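You operate a simulated robot arm through the tools that you are given. There is no shell and no other tool. Be economical: measure what you need, move in short steps, check, and stop when the job is done.

You are at the controls of a simulated two-armed robot. One attempt, no reset.

Task
Take the white adapter labelled "30 PIN" from the beige table and put it on the top of the glass case. Take the small orange cover and put it on top of the yellow spool. Press the teal case button two times. Put the blue refill bottle on the beige table. Put one of the brown cartons from the teal table on the white desk. Put the ceramic fuse from the teal table on the blue counter mat. Open the bottom wooden drawer, take the blue floppy carton from there and leave it on the wooden desk and shut the drawer again. Do these in any order. Set down upright: blue refill bottle, ceramic fuse, floppy carton.

Only the result counts: the job must be done as asked and must still hold three seconds after the hand-in. Knocking over, shifting, dropping, spilling or breaking anything else fails it. A push-on lid holds only when it is set on centred and level and pressed home; a screw cap is set on level and turned clockwise until tight.

Robot
Two 7-joint arms with two-finger parallel grippers on one trunk, on a base that drives. Base frame: it is fixed to the floor where the robot stands at the start and does not move with it; the origin is under the middle of the robot, x ahead of it, y to its left, z up; the surface under the hand at the start is at about z = 80. Units: cm, degrees, N and s.
The left shoulder is at the start at [5, 18.7, 106], the right one opposite. With the tool pointing down near the work surface each hand reaches from about 10 to 66 cm from the robot's upright axis, wherever it stands, measured 20 degrees to its own side. Places, roughly: beige table [100, 10, 80]; blue counter mat (22x22 cm) [248, 360, 80]; blue refill bottle [350, -225, 75]; bottom wooden drawer [330, 100, 30]; brown carton [250, 0, 75]; ceramic fuse [250, 25, 75]; floppy carton [325, 100, 25]; small orange cover (7x4x3 cm) [150, -20, 80]; teal case button [50, -200, 80]; top of the glass case [30, 350, 110]; white adapter [50, 0, 75]; white desk [120, 80, 80]; wooden desk [280, 80, 80]; yellow spool (7x7x8 cm) [330, 30, 80]. Payload 3.43 kg a hand.
Tool frame (each hand has its own): the origin (TCP) lies between the finger pads and is the grasp point; the fingertips stand 3 cm ahead of it; z points along the fingers, y is the line along which they close. Largest opening 9.4 cm; finger width 2.8, thickness 1; the body of the gripper, 5 by 9.6 cm, starts 5.5 cm behind the TCP.
Orientation is that of the tool frame in the base frame, as a unit quaternion [x, y, z, w]. With the fingers straight down and closing along the base's y, the tool's x points along the base's -x, its y along +y and its z along -z.

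Tools
- The arms move only by the tool apply_moves. It takes "left_increments", "right_increments" or both (then of equal length, played together; a hand with none holds still); each is a list of rows, each an object of numbers (a shift or turn left out is 0, a gripper value left out holds the last): "hand": the closure, from 0 (fully open) to 1 (shut); "tx", "ty", "tz": the shift along the tool's x, y, z in cm; "rx", "ry", "rz": the turn, a rotation vector about the tool's x, y, z in degrees. In form: [{"hand": .., "tx": .., "ty": .., "tz": .., "rx": .., "ry": .., "rz": ..}, ...]. A call has 1 to 10 rows; each row shifts and turns the commanded pose from where the row before left it, along the tool's axes as they then stand. A row lasts 0.2 s, in which the tool goes at most 5 cm and 8.6 degrees; a call with a longer step from one row to the next is refused whole, and so is a gripper value outside its range. A pose out of reach is approached as far as the arm can. The call stops where the force on the tool passes 40 N (or 10 N more than at its start, if that is more) or the arm is blocked; 0.2 s more then pass. Each finger travels about 15.3 cm/s and halts on what it meets, pressing with about 36 N; the grip force reading is that of the motor and also rises with nothing between the fingers. The clock runs only during rows and for 0.2 s after the last one: add rows that do not move to give the fingers time. It gives the time, the measured TCP pose, the force on the tool (base axes), the opening and the grip force at its end, in the units of the frame above (readings bear some noise), with the torque about the TCP (base axes, N m) and any sound that the robot's microphone picked up.
- Cameras (640 x 400 px; columns grow to the right, rows downward): "scene" is now at [13, 4.39, 123.25]; the picture's right is [0.37, -0.93, 0.00], its down [-0.47, -0.19, -0.86] and it looks along [0.80, 0.32, -0.50] (base axes); focal length 214 px, centre (320, 200). "left" rides on the left gripper at [7.6, -1.4, -10.2] in its tool frame; the picture's right is [0.18, 0.98, 0.00], its down [-0.75, 0.14, -0.64] and it looks along [-0.63, 0.12, 0.77] (tool axes); focal length 243 px, centre (320, 200). "right" rides on the right gripper at [7.6, 1.4, -10.3] in its tool frame; the picture's right is [-0.18, 0.98, 0.00], its down [-0.75, -0.14, -0.64] and it looks along [-0.63, -0.12, 0.77] (tool axes); focal length 243 px, centre (320, 200). There is no depth. A picture from a camera that has moved, and an enlarged one, comes with that camera's place and axes in the base frame and with its lens. The place of the scene camera against the robot may be out by one fixed shift of up to 1.8 cm in any direction.
- grab_frame(camera): a new picture of that camera. The clock stands still meanwhile.
- lift_body(by): slides the trunk up (or, below 0, down) by that many cm; the arms and the scene camera ride with it, the base frame stays. It gives what a move gives, with no picture.
- drive_base(legs): drives the robot by 1 to 6 legs, each [ahead, left, turn to the left] in cm, cm and degrees, along the robot's own axes; the way and the turn of a leg run together, so that a leg with both is an arc; at most 150 cm and 180 degrees a leg. The arms and the cameras ride along, it lands a little off, and it stops where it bumps. It gives what a move gives.
- head_to(pan, tilt): turns the head with the scene camera to pan (to the left, within 80 degrees either way) and tilt (down, from -29 to 69), counted from straight ahead of the robot. It gives what a move gives.
- zoom(camera, box): a new picture of the part [left, top, right, bottom] of that camera's present view, enlarged. The clock stands still meanwhile.
- close_job(): hands the job in; it is judged then, once.

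Work in short steps. Places have to be worked out from the pictures, the camera data and where the tool is seen: move nearer, look again, correct. Check each grasp and each placing, and mend what went wrong. You have 217 turns and 228 pictures in all, those below and enlarged ones among them. Open the grippers and draw the arms clear of the work before you hand the job in, unless the task says otherwise; then end with one line.

The tools are called as a command line: name --argument value ..., lists and objects as JSON in quotes. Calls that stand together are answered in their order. apply_moves: Moves the arms, as the interface text tells. Its arguments: {"type":"object","properties":{"left_increments":{"type":"array","items":{"type":"object","properties":{"hand":{"type":"number"},"tx":{"type":"number"},"ty":{"type":"number"},"tz":{"type":"number"},"rx":{"type":"number"},"ry":{"type":"number"},"rz":{"type":"number"}}}},"right_increments":{"type":"array","items":{"type":"object","properties":{"hand":{"type":"number"},"tx":{"type":"number"},"ty":{"type":"number"},"tz":{"type":"number"},"rx":{"type":"number"},"ry":{"type":"number"},"rz":{"type":"number"}}}}},"required":[]} The other tools are called the same way: lift_body (by) slides the trunk up or down; drive_base (legs) drives the base; head_to (pan, tilt) turns the head that bears the scene camera; grab_frame (camera) takes a picture; zoom (camera, box) takes an enlarged picture of a part of a camera's view; close_job () hands the job in.

At the start:

```text
time_s: 0.0
left_position: [31.33, 35.41, 104.98]
left_tcp_rot: [0.0, 1.0, 0.0, 0.0]
left_force: [-0.4, 0.4, 1.1]
left_ft_torque: [0.03, 0.0, 0.0]
left_opening: 9.41
left_finger_force: 0.0
right_position: [40.47, -0.55, 109.7]
right_tcp_rot: [-0.001, 1.0, 0.0, 0.0]
right_force: [-0.2, 0.3, 0.5]
right_ft_torque: [-0.01, 0.01, 0.02]
right_opening: 9.4
right_finger_force: 0.0
trunk travel left (down, up): [-27.5, 15.7]
robot x, y, heading: [0.32, 0.03, 0.2]
head pan, tilt: [21.9, 30.3]
```

scene: 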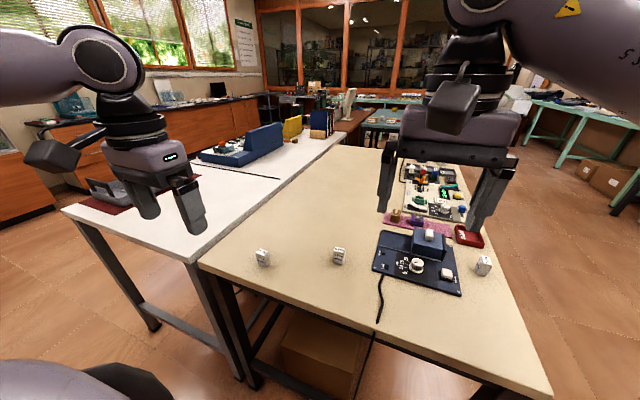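
right: 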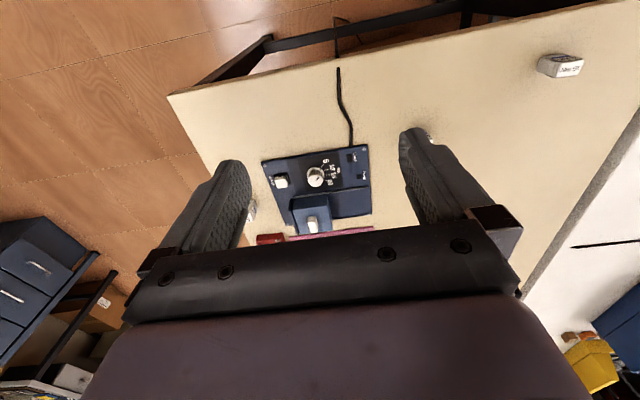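
left: 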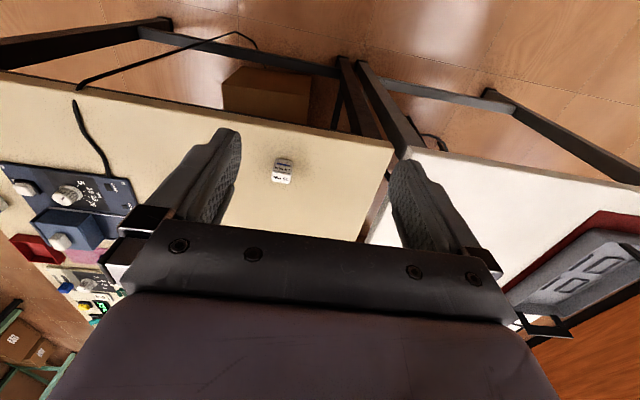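

Several white adapters lie on the beige table; I zoom to read their labels.

zoom --camera "scene" --box '[230, 220, 370, 300]'

zoom --camera "scene" --box '[370, 150, 530, 300]'

zoom --camera "scene" --box '[180, 60, 440, 180]'

```text
4.57 times, centred on (300, 260) of scene
camera zoom: at [13.0, 4.39, 123.25], right [0.37, -0.93, 0.0], down [-0.47, -0.19, -0.86], along [0.8, 0.32, -0.5], focal length 980 px, centre (411, -74)
```

zoom: 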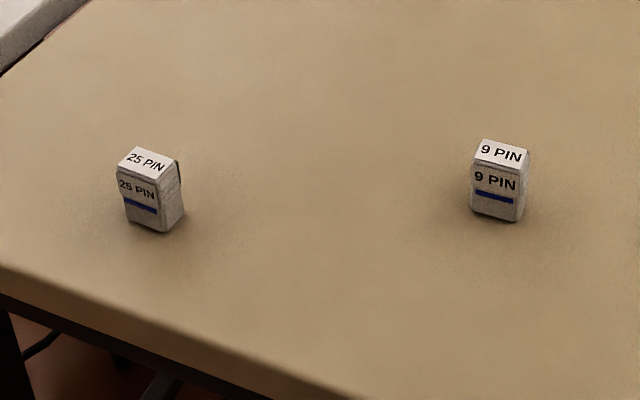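

```text
2.67 times, centred on (450, 225) of scene
camera zoom: at [13.0, 4.39, 123.25], right [0.37, -0.93, 0.0], down [-0.47, -0.19, -0.86], along [0.8, 0.32, -0.5], focal length 572 px, centre (-27, 133)
```

zoom: 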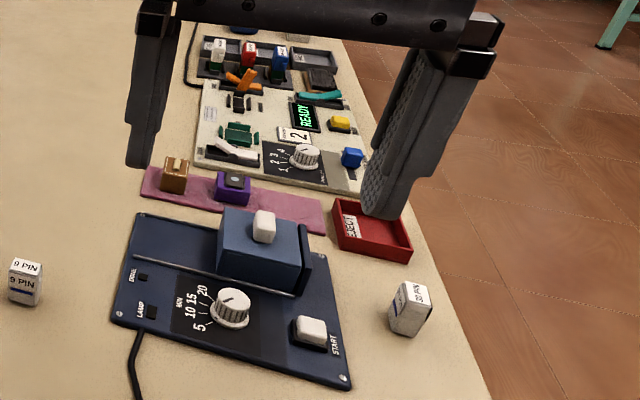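

```text
2.46 times, centred on (310, 120) of scene
camera zoom: at [13.0, 4.39, 123.25], right [0.37, -0.93, 0.0], down [-0.47, -0.19, -0.86], along [0.8, 0.32, -0.5], focal length 528 px, centre (345, 397)
```

zoom: 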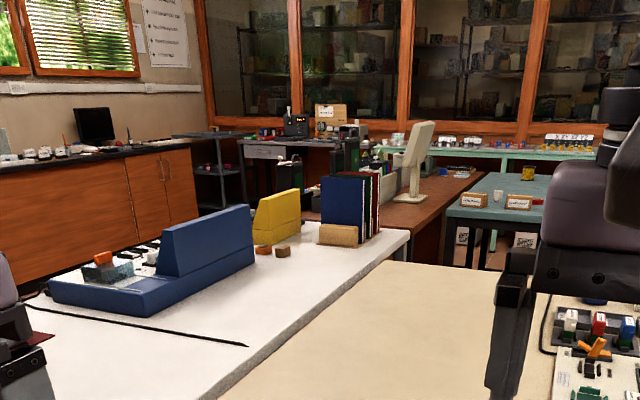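

The right-hand adapter needs a closer look.

zoom --camera "scene" --box '[460, 245, 508, 285]'

zoom --camera "scene" --box '[390, 145, 480, 225]'

```text
10.00 times, centred on (484, 265) of scene
camera zoom: at [13.0, 4.39, 123.25], right [0.37, -0.93, 0.0], down [-0.47, -0.19, -0.86], along [0.8, 0.32, -0.5], focal length 2145 px, centre (-1320, -450)
```

zoom: 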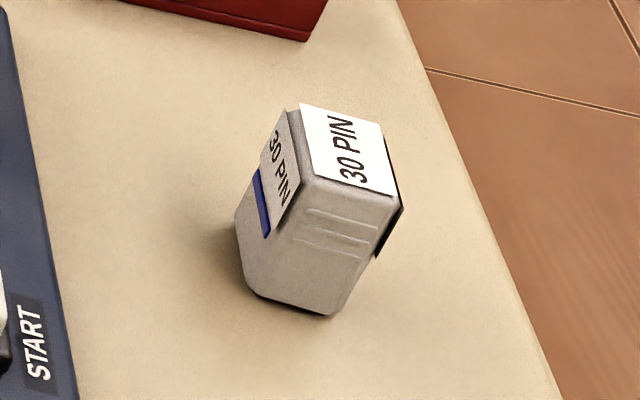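

```text
5.00 times, centred on (435, 185) of scene
camera zoom: at [13.0, 4.39, 123.25], right [0.37, -0.93, 0.0], down [-0.47, -0.19, -0.86], along [0.8, 0.32, -0.5], focal length 1072 px, centre (-255, 275)
```

zoom: 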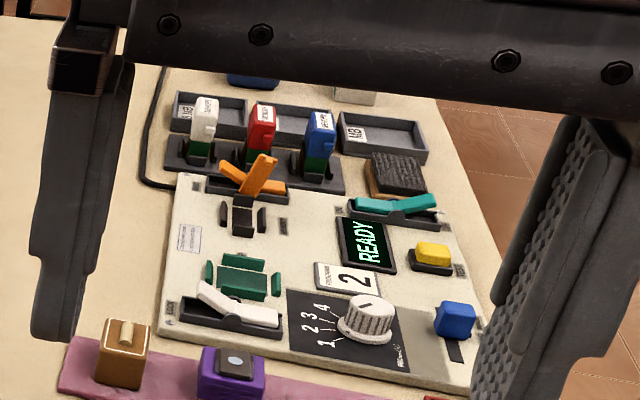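

The 30 PIN adapter is the right-hand one, near [64,-21]. Before moving, I survey the room with the head.

head_to --pan -60 --tilt 20

grab_frame --camera "scene"

head_to --pan 75 --tilt 20

grab_frame --camera "scene"

head_to --pan 0 --tilt 20

grab_frame --camera "scene"

```text
time_s: 1.6
left_position: [31.31, 35.42, 104.94]
left_tcp_rot: [0.001, 1.0, -0.001, -0.001]
left_force: [0.0, 0.9, 0.2]
left_ft_torque: [0.02, -0.02, 0.01]
left_opening: 9.41
left_finger_force: 0.0
right_position: [40.41, -0.52, 109.66]
right_tcp_rot: [-0.001, 1.0, 0.0, 0.001]
right_force: [-0.7, 0.8, 0.3]
right_ft_torque: [-0.01, 0.01, -0.03]
right_opening: 9.4
right_finger_force: 0.0
trunk travel left (down, up): [-27.5, 15.7]
robot x, y, heading: [0.42, -0.45, 0.0]
head pan, tilt: [-60.0, 20.0]
```

```text
219 pictures are left
camera scene: at [9.28, -7.05, 124.91], right [-0.87, -0.5, 0.0], down [-0.17, 0.3, -0.94], along [0.47, -0.81, -0.34], focal length 214 px, centre (320, 200)
```

scene: 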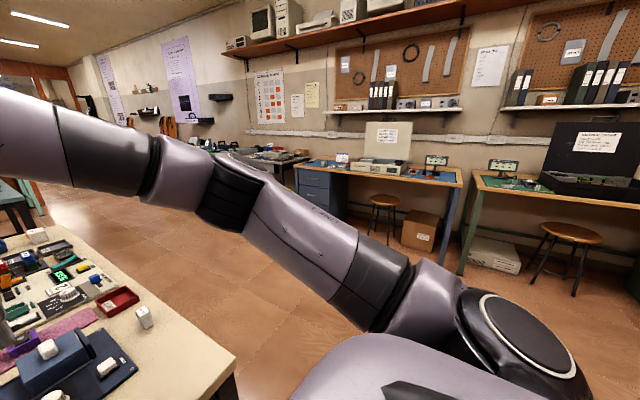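

```text
time_s: 3.7
left_position: [31.43, 35.38, 105.04]
left_tcp_rot: [0.0, 1.0, -0.001, 0.001]
left_force: [0.7, -0.7, -0.7]
left_ft_torque: [0.03, 0.02, -0.01]
left_opening: 9.39
left_finger_force: 0.1
right_position: [40.37, -0.51, 109.62]
right_tcp_rot: [0.0, 1.0, -0.001, 0.0]
right_force: [-0.3, 0.9, 0.8]
right_ft_torque: [0.0, 0.02, -0.03]
right_opening: 9.39
right_finger_force: 0.2
trunk travel left (down, up): [-27.5, 15.7]
robot x, y, heading: [-0.18, 0.29, -0.1]
head pan, tilt: [75.0, 20.0]
```

```text
218 pictures are left
camera scene: at [7.04, 10.0, 124.91], right [0.97, -0.26, 0.0], down [-0.09, -0.33, -0.94], along [0.24, 0.91, -0.34], focal length 214 px, centre (320, 200)
```

scene: 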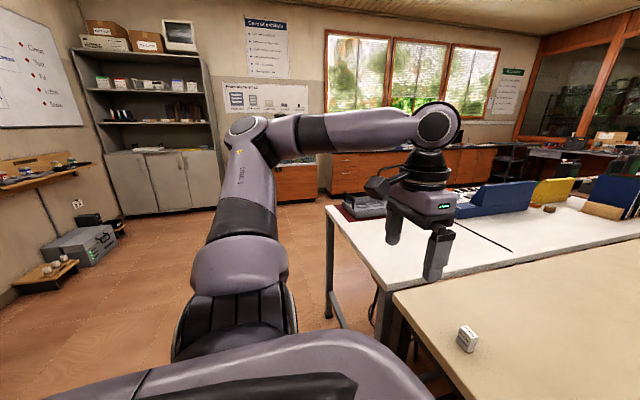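

```text
time_s: 5.2
left_position: [31.29, 35.37, 104.94]
left_tcp_rot: [-0.001, 1.0, 0.0, 0.0]
left_force: [0.2, -0.4, -0.6]
left_ft_torque: [0.02, -0.02, -0.03]
left_opening: 9.41
left_finger_force: 0.1
right_position: [40.33, -0.51, 109.68]
right_tcp_rot: [0.0, 1.0, 0.0, 0.001]
right_force: [0.4, 0.0, 1.0]
right_ft_torque: [-0.01, -0.03, -0.02]
right_opening: 9.41
right_finger_force: 0.1
trunk travel left (down, up): [-27.5, 15.7]
robot x, y, heading: [0.03, -0.23, 0.1]
head pan, tilt: [0.0, 20.0]
```

```text
217 pictures are left
camera scene: at [13.93, 1.02, 124.91], right [0.0, -1.0, 0.0], down [-0.34, 0.0, -0.94], along [0.94, 0.0, -0.34], focal length 214 px, centre (320, 200)
```

scene: 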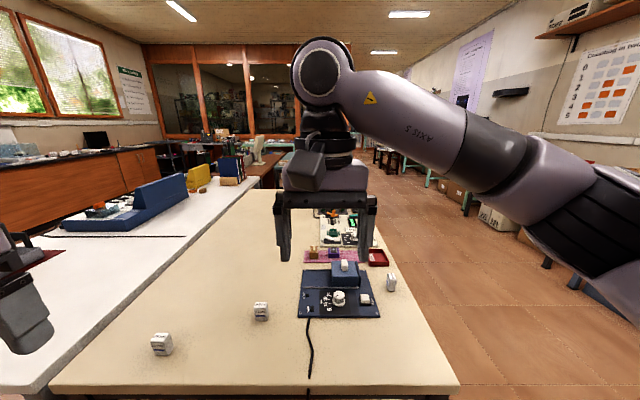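

I drive 6 cm ahead so the right hand can reach the adapter, then move the hand over it.

drive_base --legs '[[6, 0, 0]]'

apply_moves --right_increments '[{"tx": -3, "ty": -4}, {"tx": -3, "ty": -4}, {"tx": -2, "ty": -4}, {"tx": -2, "ty": -4}, {"ty": -3}, {"tz": 3}]'

head_to --pan -15 --tilt 45

grab_frame --camera "right"

grab_frame --camera "scene"

```text
time_s: 6.2
left_position: [37.43, 35.45, 104.97]
left_tcp_rot: [0.0, 1.0, -0.001, 0.0]
left_force: [0.2, 0.7, 0.0]
left_ft_torque: [0.01, -0.02, -0.05]
left_opening: 9.38
left_finger_force: 0.1
right_position: [46.25, -0.55, 109.59]
right_tcp_rot: [0.0, 1.0, 0.0, 0.0]
right_force: [-0.3, 0.8, -0.6]
right_ft_torque: [0.01, 0.01, 0.02]
right_opening: 9.4
right_finger_force: 0.0
trunk travel left (down, up): [-27.5, 15.7]
robot x, y, heading: [6.11, -0.61, 0.0]
head pan, tilt: [0.0, 20.0]
```

```text
time_s: 7.6
left_position: [37.36, 35.37, 104.97]
left_tcp_rot: [0.0, 1.0, 0.0, 0.0]
left_force: [0.6, 0.4, -0.3]
left_ft_torque: [-0.02, -0.03, 0.04]
left_opening: 9.4
left_finger_force: 0.0
right_position: [56.46, -19.43, 106.61]
right_tcp_rot: [0.0, 1.0, 0.0, 0.0]
right_force: [0.0, -0.7, 0.1]
right_ft_torque: [0.0, 0.03, 0.0]
right_opening: 9.4
right_finger_force: 0.0
trunk travel left (down, up): [-27.5, 15.7]
robot x, y, heading: [6.02, 0.17, -0.2]
head pan, tilt: [0.0, 20.0]
```

```text
time_s: 8.4
left_position: [37.34, 35.44, 105.01]
left_tcp_rot: [0.0, 1.0, 0.001, 0.0]
left_force: [-0.5, 0.4, -0.3]
left_ft_torque: [0.04, 0.02, -0.01]
left_opening: 9.41
left_finger_force: 0.0
right_position: [56.33, -19.54, 106.71]
right_tcp_rot: [0.0, 1.0, 0.0, 0.001]
right_force: [-0.6, 0.1, 0.0]
right_ft_torque: [0.01, -0.01, 0.03]
right_opening: 9.41
right_finger_force: 0.1
trunk travel left (down, up): [-27.5, 15.7]
robot x, y, heading: [6.18, -0.17, -0.1]
head pan, tilt: [-15.0, 45.0]
```

```text
216 pictures are left
camera right: at [48.67, -18.24, 116.99], right [0.18, 0.98, 0.0], down [0.75, -0.14, 0.64], along [0.63, -0.12, -0.77], focal length 243 px, centre (320, 200)
```

right: 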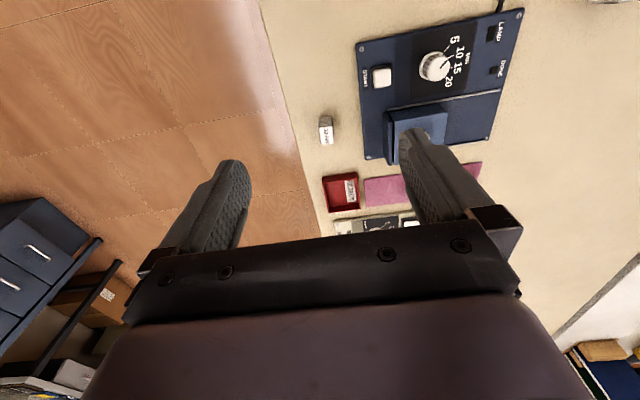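

```text
215 pictures are left
camera scene: at [18.44, -1.1, 121.05], right [-0.26, -0.97, 0.0], down [-0.68, 0.18, -0.71], along [0.68, -0.18, -0.71], focal length 214 px, centre (320, 200)
```

scene: 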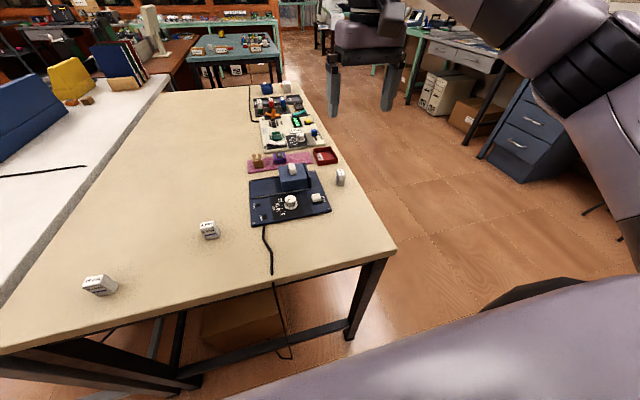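

Adapter estimated at about [63.8,-20.3]. I move over it and descend to look closer.

apply_moves --right_increments '[{"tx": -3, "tz": 3}, {"tx": -2, "tz": 3, "ty": -0.8}, {"tz": 4}]'

grab_frame --camera "right"

```text
time_s: 9.2
left_position: [37.37, 35.39, 104.79]
left_tcp_rot: [0.0, 1.0, 0.0, -0.001]
left_force: [-0.1, 0.2, -0.2]
left_ft_torque: [-0.01, -0.01, 0.01]
left_opening: 9.41
left_finger_force: 0.0
right_position: [61.26, -20.53, 96.67]
right_tcp_rot: [0.0, 1.0, 0.001, 0.0]
right_force: [0.2, -0.7, 0.6]
right_ft_torque: [-0.01, 0.01, 0.01]
right_opening: 9.42
right_finger_force: 0.1
trunk travel left (down, up): [-27.5, 15.7]
robot x, y, heading: [5.95, 0.15, -0.2]
head pan, tilt: [-15.0, 45.0]
```

```text
214 pictures are left
camera right: at [53.6, -19.27, 106.97], right [0.18, 0.98, 0.0], down [0.75, -0.14, 0.64], along [0.63, -0.12, -0.77], focal length 243 px, centre (320, 200)
```

right: 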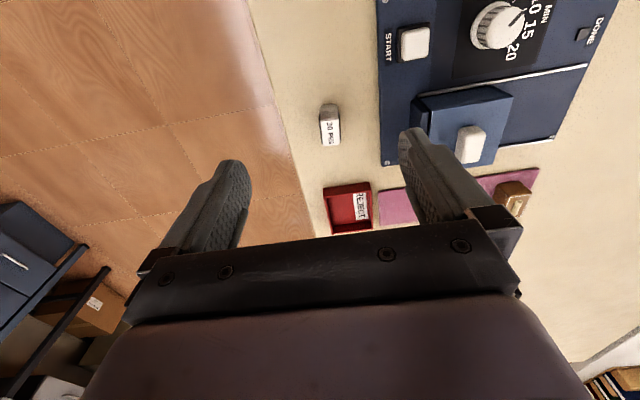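

zoom --camera "right" --box '[290, 85, 370, 165]'

```text
5.00 times, centred on (330, 125) of right
camera zoom: at [53.6, -19.27, 106.97], right [0.18, 0.98, 0.0], down [0.75, -0.14, 0.64], along [0.63, -0.12, -0.77], focal length 1213 px, centre (270, 575)
```

zoom: 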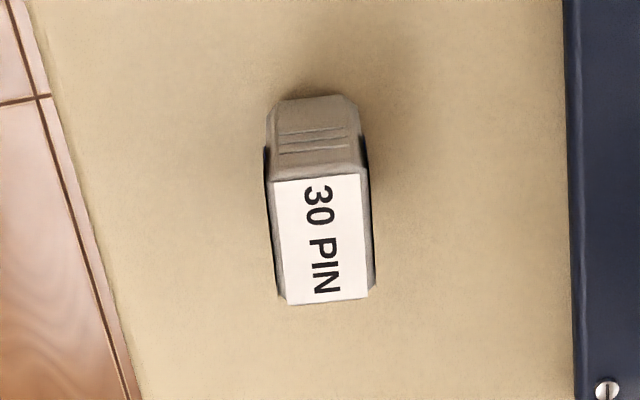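

Adapter is aligned with x, centre ≈[63.9,-20.2]. I go down over it to TCP z≈84.

apply_moves --right_increments '[{"tx": -2.7, "ty": 0.3}, {"tz": 5}, {"tz": 4}, {"tz": 3}, {}]'

grab_frame --camera "right"

zoom --camera "scene" --box '[270, 100, 430, 230]'

```text
time_s: 10.4
left_position: [37.28, 35.42, 104.91]
left_tcp_rot: [0.0, 1.0, 0.0, 0.0]
left_force: [0.2, -0.6, -0.7]
left_ft_torque: [0.01, 0.02, 0.01]
left_opening: 9.38
left_finger_force: 0.0
right_position: [64.09, -20.13, 84.73]
right_tcp_rot: [0.001, 1.0, 0.0, 0.0]
right_force: [0.2, -0.4, 0.8]
right_ft_torque: [-0.02, -0.01, 0.0]
right_opening: 9.39
right_finger_force: 0.2
trunk travel left (down, up): [-27.5, 15.7]
robot x, y, heading: [5.86, 0.2, 0.0]
head pan, tilt: [-15.0, 45.0]
```

```text
212 pictures are left
camera right: at [56.49, -18.83, 95.03], right [0.18, 0.98, 0.0], down [0.75, -0.14, 0.64], along [0.63, -0.12, -0.77], focal length 243 px, centre (320, 200)
```

right: 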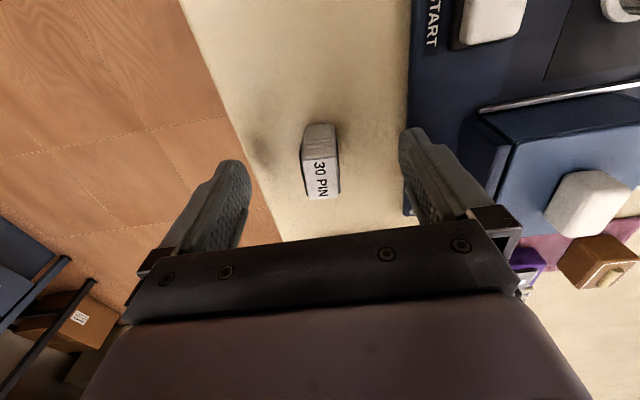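

```text
3.08 times, centred on (350, 165) of scene
camera zoom: at [18.43, -1.1, 121.04], right [-0.26, -0.97, 0.0], down [-0.68, 0.18, -0.71], along [0.68, -0.18, -0.71], focal length 660 px, centre (228, 308)
```

zoom: 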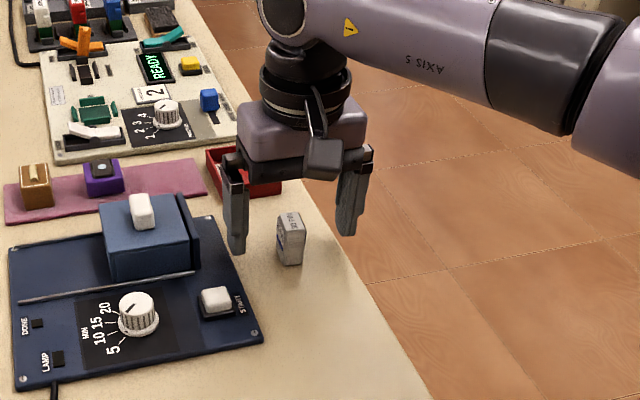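

Table is at z≈80. I half-close to avoid the blue plate, go down 1.2 cm and grip.

apply_moves --right_increments '[{"hand": 0.5}, {"hand": 0.5}, {"tz": 1.2, "ty": -0.2}, {"hand": 1}, {"hand": 1}, {"hand": 1}]'

apply_moves --right_increments '[{"tz": -3}, {"tz": -4}, {"tz": -4}, {"tz": -4}]'

grab_frame --camera "right"

```text
time_s: 11.8
left_position: [37.28, 35.37, 105.0]
left_tcp_rot: [0.0, 1.0, 0.0, -0.001]
left_force: [-0.5, 0.4, 0.0]
left_ft_torque: [0.01, 0.01, -0.03]
left_opening: 9.43
left_finger_force: 0.0
right_position: [64.0, -20.21, 83.53]
right_tcp_rot: [0.0, 1.0, 0.0, 0.0]
right_force: [0.3, -0.7, 0.1]
right_ft_torque: [0.0, -0.01, 0.01]
right_opening: 2.34
right_finger_force: 36.0
trunk travel left (down, up): [-27.5, 15.7]
robot x, y, heading: [5.8, 0.07, -0.0]
head pan, tilt: [-15.0, 45.0]
```

```text
time_s: 12.8
left_position: [37.21, 35.45, 105.05]
left_tcp_rot: [0.0, 1.0, 0.001, 0.0]
left_force: [-0.4, 0.7, 0.8]
left_ft_torque: [-0.01, 0.02, -0.02]
left_opening: 9.4
left_finger_force: 0.1
right_position: [63.95, -20.34, 98.49]
right_tcp_rot: [0.0, 1.0, 0.0, 0.0]
right_force: [-0.4, 0.0, 0.4]
right_ft_torque: [0.0, 0.0, 0.04]
right_opening: 2.32
right_finger_force: 36.2
trunk travel left (down, up): [-27.5, 15.7]
robot x, y, heading: [5.9, 0.15, 0.0]
head pan, tilt: [-15.0, 45.0]
```

```text
210 pictures are left
camera right: at [56.4, -19.03, 108.77], right [0.18, 0.98, 0.0], down [0.75, -0.14, 0.64], along [0.63, -0.12, -0.77], focal length 243 px, centre (320, 200)
```

right: 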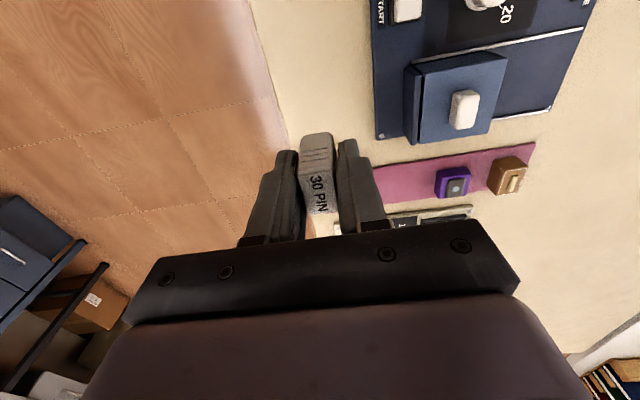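

Adapter is held. I retract the right hand toward the body, back off from the table, and look at the far end of the table and beyond.

apply_moves --right_increments '[{"tx": 4, "tz": -3}, {"tx": 4, "tz": -3}, {"tx": 4, "tz": -3}, {"tx": 4}, {"tx": 4}, {"tx": 3}]'

drive_base --legs '[[-15, 0, 0]]'

head_to --pan -15 --tilt 20

grab_frame --camera "scene"

zoom --camera "scene" --box '[160, 100, 340, 220]'

```text
time_s: 14.2
left_position: [37.39, 35.39, 104.9]
left_tcp_rot: [-0.001, 1.0, 0.0, 0.0]
left_force: [0.9, 0.2, 0.4]
left_ft_torque: [0.02, 0.0, 0.01]
left_opening: 9.41
left_finger_force: 0.1
right_position: [40.94, -20.39, 107.4]
right_tcp_rot: [0.001, 1.0, 0.0, 0.0]
right_force: [0.2, 0.5, -0.6]
right_ft_torque: [0.0, 0.01, 0.0]
right_opening: 2.33
right_finger_force: 35.3
trunk travel left (down, up): [-27.5, 15.7]
robot x, y, heading: [5.93, -0.1, -0.0]
head pan, tilt: [-15.0, 45.0]
```

```text
time_s: 15.6
left_position: [22.55, 35.38, 104.97]
left_tcp_rot: [0.0, 1.0, 0.001, 0.0]
left_force: [0.5, -0.2, 0.5]
left_ft_torque: [0.03, 0.0, 0.0]
left_opening: 9.4
left_finger_force: 0.1
right_position: [26.1, -20.27, 107.46]
right_tcp_rot: [0.002, 1.0, 0.0, 0.0]
right_force: [-0.1, -0.4, -0.3]
right_ft_torque: [-0.01, -0.02, -0.02]
right_opening: 2.35
right_finger_force: 36.0
trunk travel left (down, up): [-27.5, 15.7]
robot x, y, heading: [-8.82, -0.01, -0.3]
head pan, tilt: [-15.0, 45.0]
```

```text
time_s: 16.5
left_position: [22.66, 35.37, 104.92]
left_tcp_rot: [0.0, 1.0, -0.001, 0.001]
left_force: [-1.2, -0.2, 0.8]
left_ft_torque: [0.01, -0.02, -0.02]
left_opening: 9.42
left_finger_force: 0.0
right_position: [26.19, -20.39, 107.37]
right_tcp_rot: [0.002, 1.0, 0.0, 0.0]
right_force: [0.3, 0.0, 0.6]
right_ft_torque: [0.01, -0.01, -0.01]
right_opening: 2.34
right_finger_force: 35.7
trunk travel left (down, up): [-27.5, 15.7]
robot x, y, heading: [-8.78, 0.04, -0.2]
head pan, tilt: [-15.0, 20.0]
```

```text
209 pictures are left
camera scene: at [4.84, -1.41, 124.9], right [-0.26, -0.97, 0.0], down [-0.33, 0.09, -0.94], along [0.91, -0.24, -0.34], focal length 214 px, centre (320, 200)
```

scene: 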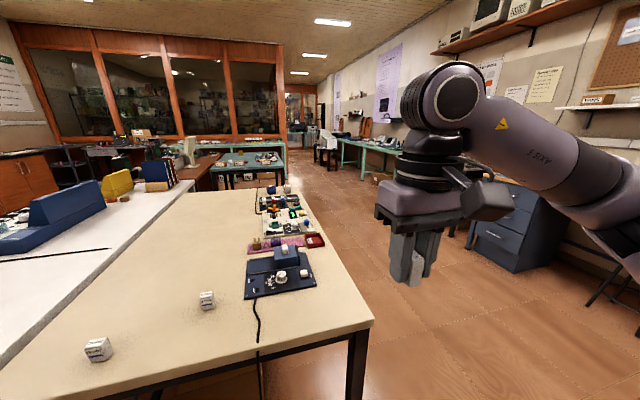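

```text
3.33 times, centred on (250, 160) of scene
camera zoom: at [4.84, -1.41, 124.9], right [-0.26, -0.97, 0.0], down [-0.33, 0.09, -0.94], along [0.91, -0.24, -0.34], focal length 715 px, centre (553, 333)
```

zoom: 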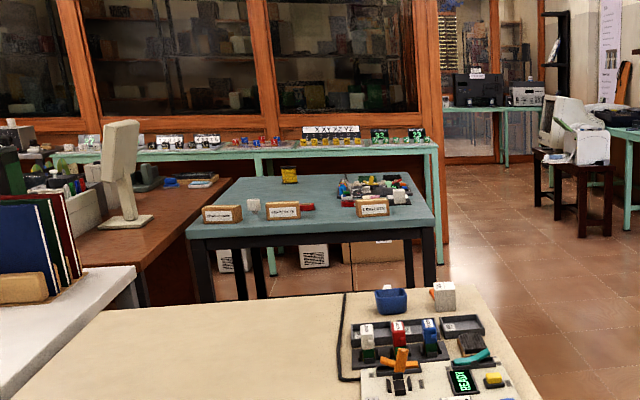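

Cover seen near [153,-15] at the far table end, next to a white block. I drive round the right aisle to face it from the side.

drive_base --legs '[[0, -75, 0], [150, 0, 0], [15, 0, 0], [0, 0, 90]]'

head_to --pan 0 --tilt 40

grab_frame --camera "scene"

```text
time_s: 35.2
left_position: [120.69, -44.57, 104.87]
left_tcp_rot: [-0.688, 0.726, 0.0, 0.0]
left_force: [0.4, 0.3, -0.4]
left_ft_torque: [-0.01, 0.02, -0.02]
left_opening: 9.4
left_finger_force: 0.0
right_position: [176.71, -43.92, 107.33]
right_tcp_rot: [-0.688, 0.726, 0.0, 0.0]
right_force: [0.7, 1.1, -0.8]
right_ft_torque: [-0.02, -0.03, -0.01]
right_opening: 2.34
right_finger_force: 35.9
trunk travel left (down, up): [-27.5, 15.7]
robot x, y, heading: [154.22, -77.58, 86.8]
head pan, tilt: [-15.0, 20.0]
```

```text
time_s: 36.0
left_position: [120.81, -44.51, 104.94]
left_tcp_rot: [-0.688, 0.725, -0.001, 0.0]
left_force: [-0.3, -0.4, 0.3]
left_ft_torque: [-0.02, 0.0, 0.0]
left_opening: 9.37
left_finger_force: 0.1
right_position: [176.6, -44.02, 107.45]
right_tcp_rot: [-0.689, 0.725, 0.0, 0.0]
right_force: [-0.1, 0.7, -0.3]
right_ft_torque: [-0.01, -0.03, 0.03]
right_opening: 2.36
right_finger_force: 35.7
trunk travel left (down, up): [-27.5, 15.7]
robot x, y, heading: [154.41, -77.53, 87.0]
head pan, tilt: [0.0, 40.0]
```

```text
207 pictures are left
camera scene: at [153.98, -62.44, 121.77], right [1.0, -0.05, 0.0], down [-0.03, -0.64, -0.77], along [0.04, 0.77, -0.64], focal length 214 px, centre (320, 200)
```

scene: 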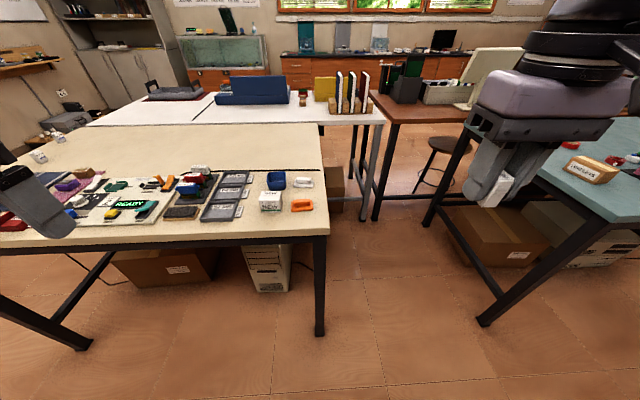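

zoom --camera "scene" --box '[240, 160, 340, 230]'

zoom --camera "scene" --box '[520, 110, 640, 230]'

```text
5.71 times, centred on (290, 195) of scene
camera zoom: at [153.98, -62.44, 121.77], right [1.0, -0.05, 0.0], down [-0.03, -0.64, -0.77], along [0.04, 0.77, -0.64], focal length 1226 px, centre (491, 229)
```

zoom: 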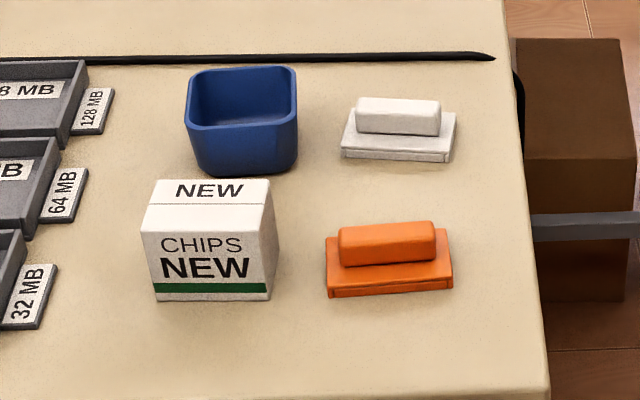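

```text
3.33 times, centred on (580, 170) of scene
camera zoom: at [153.98, -62.44, 121.77], right [1.0, -0.05, 0.0], down [-0.03, -0.64, -0.77], along [0.04, 0.77, -0.64], focal length 715 px, centre (-547, 300)
```

zoom: 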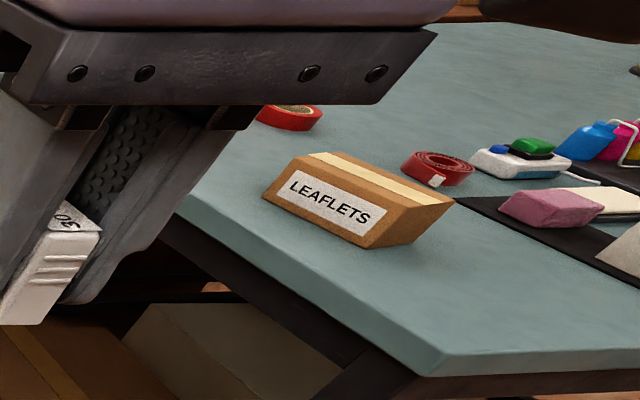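

The cover has a handle along x. I shift the base closer and right so it sits on the left hand's side, then bring the left hand above it.

drive_base --legs '[[12, -12, 3]]'

apply_moves --left_increments '[{"ty": -4, "tx": -1.5, "hand": 0.25}, {"ty": -4, "tx": -1.5}, {"ty": -4, "tx": -1.5}, {"ty": -4, "tx": -1.5}]'

grab_frame --camera "left"

```text
time_s: 37.8
left_position: [131.39, -34.74, 105.02]
left_tcp_rot: [0.708, -0.707, 0.0, 0.0]
left_force: [-0.2, 0.1, 0.1]
left_ft_torque: [0.0, 0.01, 0.05]
left_opening: 9.42
left_finger_force: 0.0
right_position: [187.15, -31.06, 107.41]
right_tcp_rot: [-0.707, 0.707, 0.0, 0.0]
right_force: [-0.5, 0.1, 0.0]
right_ft_torque: [0.01, -0.01, -0.03]
right_opening: 2.33
right_finger_force: 36.1
trunk travel left (down, up): [-27.5, 15.7]
robot x, y, heading: [166.71, -65.85, 89.9]
head pan, tilt: [0.0, 40.0]
```

```text
time_s: 38.8
left_position: [147.35, -28.47, 104.98]
left_tcp_rot: [0.707, -0.707, 0.001, -0.002]
left_force: [-0.7, 1.6, 0.5]
left_ft_torque: [0.01, 0.01, -0.03]
left_opening: 7.06
left_finger_force: 0.0
right_position: [187.03, -31.06, 107.45]
right_tcp_rot: [-0.707, 0.707, 0.0, 0.0]
right_force: [0.4, -0.1, -0.2]
right_ft_torque: [-0.02, -0.03, 0.0]
right_opening: 2.33
right_finger_force: 36.0
trunk travel left (down, up): [-27.5, 15.7]
robot x, y, heading: [166.45, -66.18, 89.9]
head pan, tilt: [0.0, 40.0]
```

```text
204 pictures are left
camera left: at [148.79, -36.1, 115.26], right [-0.98, -0.19, 0.0], down [-0.14, 0.75, 0.64], along [-0.12, 0.63, -0.77], focal length 243 px, centre (320, 200)
```

left: 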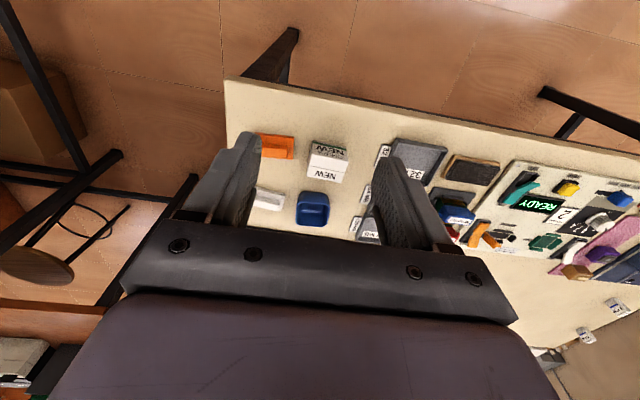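

Cover ≈[152,-18]. I move over it, partly down, and look again.

apply_moves --left_increments '[{"ty": -4.5, "tz": 2}, {"tx": -4, "tz": 3}, {"tx": -4, "tz": 3}]'

zoom --camera "left" --box '[220, 80, 420, 220]'

```text
time_s: 39.5
left_position: [151.04, -21.11, 97.07]
left_tcp_rot: [0.708, -0.706, 0.0, -0.002]
left_force: [1.3, 0.5, 0.6]
left_ft_torque: [0.02, 0.03, -0.01]
left_opening: 7.06
left_finger_force: 0.0
left hand out of reach, approached as far as the arm can: row 3
right_position: [187.14, -31.06, 107.52]
right_tcp_rot: [-0.707, 0.708, -0.001, 0.001]
right_force: [0.3, -0.4, -0.6]
right_ft_torque: [0.01, -0.03, -0.02]
right_opening: 2.34
right_finger_force: 35.2
trunk travel left (down, up): [-27.5, 15.7]
robot x, y, heading: [166.71, -66.05, 90.2]
head pan, tilt: [0.0, 40.0]
```

```text
2.86 times, centred on (320, 150) of left
camera zoom: at [152.49, -28.72, 107.28], right [-0.98, -0.19, 0.0], down [-0.14, 0.75, 0.64], along [-0.12, 0.63, -0.77], focal length 693 px, centre (320, 343)
```

zoom: 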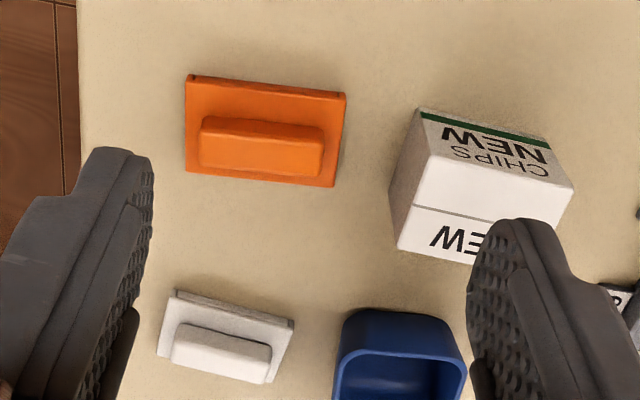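

Handle centre ≈[152.55,-17.6]. I continue over it and lower some.

apply_moves --left_increments '[{"ty": -0.8, "tz": 2}, {"tx": -2.9, "tz": 2}, {"tz": 3}, {}]'

grab_frame --camera "left"

```text
time_s: 40.5
left_position: [149.32, -20.17, 90.37]
left_tcp_rot: [0.708, -0.707, 0.0, -0.002]
left_force: [0.6, -0.7, 0.2]
left_ft_torque: [0.01, 0.01, 0.0]
left_opening: 7.02
left_finger_force: 0.1
left hand out of reach, approached as far as the arm can: row 1, 2, 3
right_position: [187.13, -31.0, 107.46]
right_tcp_rot: [-0.707, 0.707, 0.0, 0.0]
right_force: [0.0, 0.0, -0.8]
right_ft_torque: [-0.06, 0.01, 0.0]
right_opening: 2.35
right_finger_force: 36.2
trunk travel left (down, up): [-27.5, 15.7]
robot x, y, heading: [166.57, -65.86, 90.0]
head pan, tilt: [0.0, 40.0]
```

```text
202 pictures are left
camera left: at [150.92, -27.69, 100.63], right [-0.98, -0.18, 0.0], down [-0.14, 0.75, 0.64], along [-0.12, 0.63, -0.77], focal length 243 px, centre (320, 200)
```

left: 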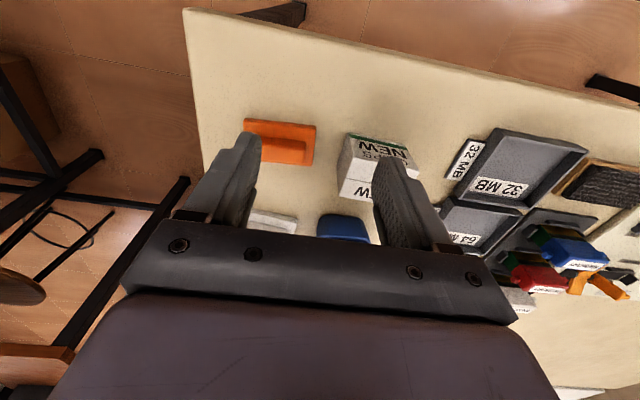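

The arm gets stuck short, which is odd at this distance. I look at the arm's configuration.

head_to --pan 25 --tilt 30

grab_frame --camera "scene"

```text
time_s: 41.4
left_position: [149.41, -20.13, 90.32]
left_tcp_rot: [0.708, -0.707, 0.0, -0.001]
left_force: [-0.2, 0.1, 0.0]
left_ft_torque: [-0.02, 0.0, 0.0]
left_opening: 7.06
left_finger_force: 0.1
right_position: [187.15, -31.1, 107.44]
right_tcp_rot: [0.707, -0.707, 0.0, -0.001]
right_force: [-0.7, -0.8, 0.0]
right_ft_torque: [0.03, 0.0, 0.0]
right_opening: 2.35
right_finger_force: 36.1
trunk travel left (down, up): [-27.5, 15.7]
robot x, y, heading: [166.98, -65.86, 89.9]
head pan, tilt: [25.0, 30.0]
```

```text
201 pictures are left
camera scene: at [161.7, -51.03, 123.3], right [0.91, 0.42, 0.0], down [0.21, -0.45, -0.87], along [-0.37, 0.78, -0.5], focal length 214 px, centre (320, 200)
```

scene: 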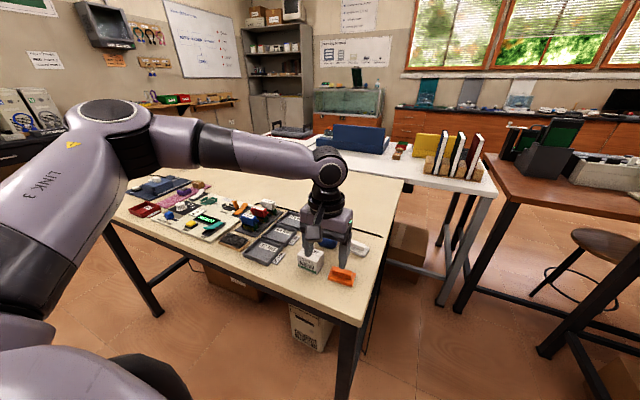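

The forearm comes in sideways; the target should lie more to the left of the robot. I raise the hand, turn the base 25° right, and compensate the yaw.

apply_moves --left_increments '[{"tz": -5}, {"tz": -5}, {"tz": -4, "tx": 3}, {"tx": 4}]'

drive_base --legs '[[0, 0, -25]]'

apply_moves --left_increments '[{"rz": -8.3}, {"rz": -8.3}, {"rz": -8.3}]'

```text
time_s: 42.4
left_position: [149.27, -27.28, 104.35]
left_tcp_rot: [0.708, -0.706, 0.0, 0.0]
left_force: [1.0, -0.3, -0.1]
left_ft_torque: [0.04, 0.0, -0.01]
left_opening: 7.02
left_finger_force: 0.1
right_position: [187.0, -31.09, 107.38]
right_tcp_rot: [0.707, -0.707, 0.0, 0.0]
right_force: [-0.7, -0.2, -0.2]
right_ft_torque: [0.0, 0.0, 0.01]
right_opening: 2.34
right_finger_force: 36.0
trunk travel left (down, up): [-27.5, 15.7]
robot x, y, heading: [166.67, -66.38, 89.9]
head pan, tilt: [25.0, 30.0]
```

```text
time_s: 44.1
left_position: [167.36, -23.47, 104.18]
left_tcp_rot: [-0.539, 0.842, 0.0, 0.0]
left_force: [0.0, -1.2, 0.0]
left_ft_torque: [-0.06, -0.04, 0.0]
left_opening: 7.07
left_finger_force: 0.0
right_position: [199.94, -42.87, 107.32]
right_tcp_rot: [-0.538, 0.843, 0.0, 0.0]
right_force: [0.5, 0.5, -1.3]
right_ft_torque: [0.01, -0.01, 0.02]
right_opening: 2.35
right_finger_force: 35.9
trunk travel left (down, up): [-27.5, 15.7]
robot x, y, heading: [166.52, -65.67, 64.8]
head pan, tilt: [25.0, 30.0]
```

```text
time_s: 44.9
left_position: [167.43, -23.41, 104.17]
left_tcp_rot: [0.708, -0.706, 0.0, 0.0]
left_force: [-0.5, 1.4, 0.8]
left_ft_torque: [0.01, 0.0, -0.02]
left_opening: 7.03
left_finger_force: 0.1
right_position: [199.96, -42.99, 107.4]
right_tcp_rot: [-0.536, 0.844, -0.001, 0.0]
right_force: [-0.2, 0.3, -0.1]
right_ft_torque: [0.01, 0.03, 0.02]
right_opening: 2.35
right_finger_force: 37.2
trunk travel left (down, up): [-27.5, 15.7]
robot x, y, heading: [166.49, -66.45, 64.9]
head pan, tilt: [25.0, 30.0]
```

Yaw is right. I move to above the handle.

apply_moves --left_increments '[{"ty": 4}, {"ty": 4, "tx": -2}, {"ty": 4, "tx": -2}, {"ty": 2.9, "tx": -1.8}, {"tz": 4}, {"tz": 4}, {}]'

grab_frame --camera "left"

```text
time_s: 46.5
left_position: [152.48, -17.62, 96.12]
left_tcp_rot: [-0.707, 0.707, 0.0, 0.0]
left_force: [-0.6, -0.1, 0.3]
left_ft_torque: [0.01, 0.03, 0.01]
left_opening: 7.06
left_finger_force: 0.0
right_position: [200.06, -42.88, 107.57]
right_tcp_rot: [-0.537, 0.844, 0.0, 0.0]
right_force: [-0.1, -0.7, -0.4]
right_ft_torque: [-0.01, -0.02, 0.03]
right_opening: 2.36
right_finger_force: 36.1
trunk travel left (down, up): [-27.5, 15.7]
robot x, y, heading: [166.66, -66.17, 64.8]
head pan, tilt: [25.0, 30.0]
```

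```text
200 pictures are left
camera left: at [153.96, -25.18, 106.39], right [-0.98, -0.18, 0.0], down [-0.14, 0.75, 0.64], along [-0.12, 0.63, -0.77], focal length 243 px, centre (320, 200)
```

left: 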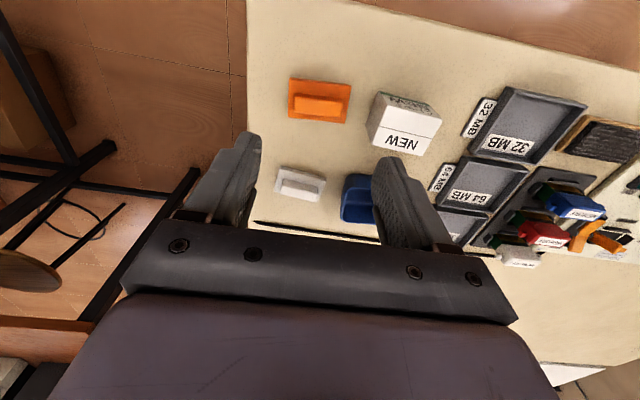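

Aligned. Descend and grip the handle.

apply_moves --left_increments '[{"tz": 4}, {"tz": 4}, {"tz": 3.4}, {}]'

grab_frame --camera "left"

zoom --camera "scene" --box '[280, 170, 420, 300]'

```text
time_s: 47.5
left_position: [152.21, -17.7, 84.62]
left_tcp_rot: [-0.707, 0.707, 0.0, 0.0]
left_force: [0.0, -1.2, -0.3]
left_ft_torque: [-0.01, -0.01, 0.0]
left_opening: 7.08
left_finger_force: 0.0
right_position: [199.91, -42.99, 107.48]
right_tcp_rot: [-0.537, 0.843, 0.001, 0.001]
right_force: [0.1, 0.1, 0.4]
right_ft_torque: [0.0, 0.02, 0.01]
right_opening: 2.32
right_finger_force: 35.4
trunk travel left (down, up): [-27.5, 15.7]
robot x, y, heading: [166.68, -66.36, 64.8]
head pan, tilt: [25.0, 30.0]
```

```text
199 pictures are left
camera left: at [153.79, -25.31, 94.88], right [-0.98, -0.18, 0.0], down [-0.14, 0.75, 0.64], along [-0.12, 0.63, -0.77], focal length 243 px, centre (320, 200)
```

left: 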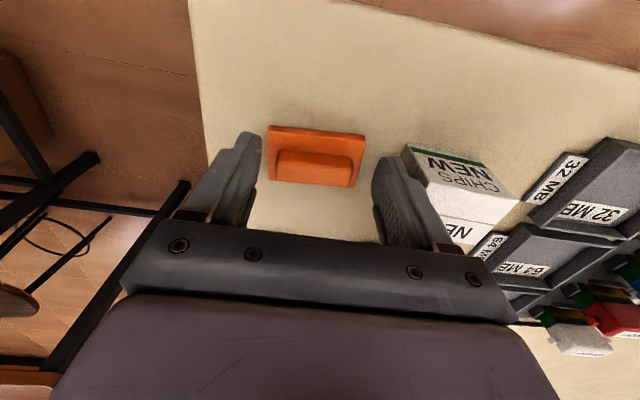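

```text
3.08 times, centred on (350, 235) of scene
camera zoom: at [167.99, -50.73, 123.3], right [1.0, 0.0, 0.0], down [0.0, -0.5, -0.87], along [0.0, 0.87, -0.5], focal length 660 px, centre (228, 92)
```

zoom: 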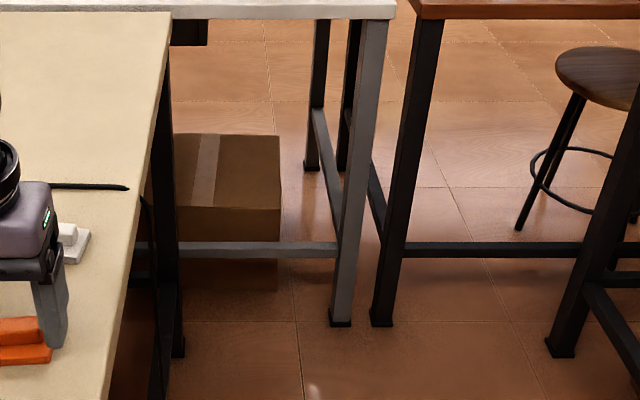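

apply_moves --left_increments '[{"ty": -0.4, "tx": 0.3, "tz": 0.3}, {"hand": 0.6}, {"hand": 1}, {"hand": 1}, {"hand": 1}]'

grab_frame --camera "left"

```text
time_s: 48.7
left_position: [152.69, -17.97, 84.35]
left_tcp_rot: [-0.706, 0.708, 0.0, -0.001]
left_force: [-0.1, 0.6, -0.7]
left_ft_torque: [-0.02, 0.01, 0.03]
left_opening: 4.56
left_finger_force: 36.2
right_position: [199.93, -43.02, 107.38]
right_tcp_rot: [-0.537, 0.843, 0.0, 0.0]
right_force: [-0.3, 0.8, -0.7]
right_ft_torque: [0.03, 0.0, 0.0]
right_opening: 2.36
right_finger_force: 35.7
trunk travel left (down, up): [-27.5, 15.7]
robot x, y, heading: [166.48, -66.06, 65.0]
head pan, tilt: [25.0, 30.0]
```

```text
197 pictures are left
camera left: at [154.28, -25.54, 94.7], right [-0.98, -0.18, 0.0], down [-0.14, 0.75, 0.64], along [-0.12, 0.63, -0.77], focal length 243 px, centre (320, 200)
```

left: 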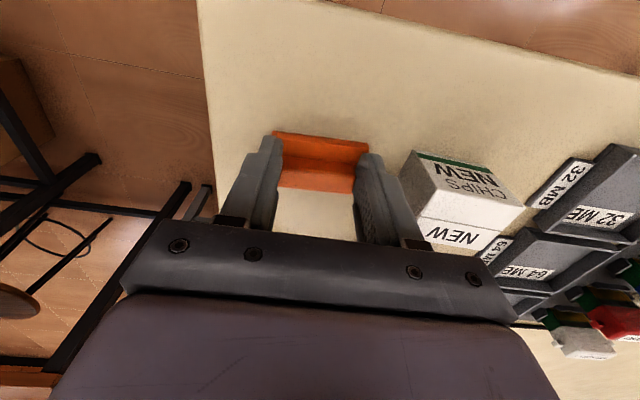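

Gripped (4.56 cm). Lift straight up and check.

apply_moves --left_increments '[{"tz": -2}, {"tz": -4}, {"tz": -5}, {"tz": -5}, {"tz": -5}, {"tx": 4, "ty": -2}, {"tx": 4, "ty": -2}]'

grab_frame --camera "left"

head_to --pan -70 --tilt 20

grab_frame --camera "scene"

```text
time_s: 50.3
left_position: [156.56, -26.02, 105.45]
left_tcp_rot: [0.708, -0.707, 0.0, 0.0]
left_force: [-0.5, 0.6, 0.0]
left_ft_torque: [0.01, 0.04, 0.0]
left_opening: 4.59
left_finger_force: 35.9
right_position: [199.95, -42.95, 107.42]
right_tcp_rot: [-0.537, 0.843, 0.0, 0.0]
right_force: [0.2, -0.2, -0.9]
right_ft_torque: [-0.01, 0.0, 0.01]
right_opening: 2.33
right_finger_force: 35.6
trunk travel left (down, up): [-27.5, 15.7]
robot x, y, heading: [166.78, -65.74, 64.8]
head pan, tilt: [25.0, 30.0]
```

```text
196 pictures are left
camera left: at [158.21, -33.73, 115.73], right [-0.98, -0.18, 0.0], down [-0.14, 0.75, 0.64], along [-0.12, 0.63, -0.77], focal length 243 px, centre (320, 200)
```

left: 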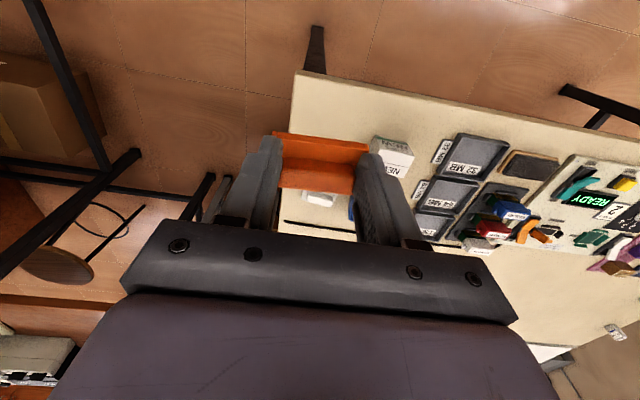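

```text
time_s: 52.0
left_position: [156.67, -26.11, 105.42]
left_tcp_rot: [0.707, -0.707, 0.0, 0.0]
left_force: [0.9, -0.6, -0.6]
left_ft_torque: [0.01, 0.01, -0.02]
left_opening: 4.59
left_finger_force: 35.4
right_position: [199.99, -42.96, 107.47]
right_tcp_rot: [-0.538, 0.843, 0.0, 0.0]
right_force: [-0.4, -0.6, -1.3]
right_ft_torque: [-0.02, 0.01, -0.02]
right_opening: 2.34
right_finger_force: 36.4
trunk travel left (down, up): [-27.5, 15.7]
robot x, y, heading: [166.38, -66.43, 65.0]
head pan, tilt: [-70.0, 20.0]
```

```text
195 pictures are left
camera scene: at [177.27, -60.57, 124.91], right [-0.09, -1.0, 0.0], down [-0.34, 0.03, -0.94], along [0.94, -0.08, -0.34], focal length 214 px, centre (320, 200)
```

scene: 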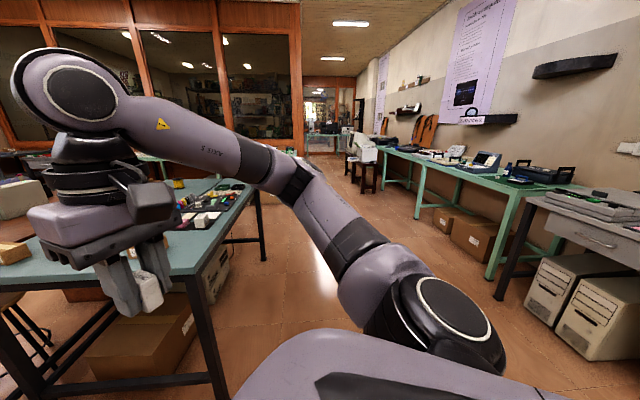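

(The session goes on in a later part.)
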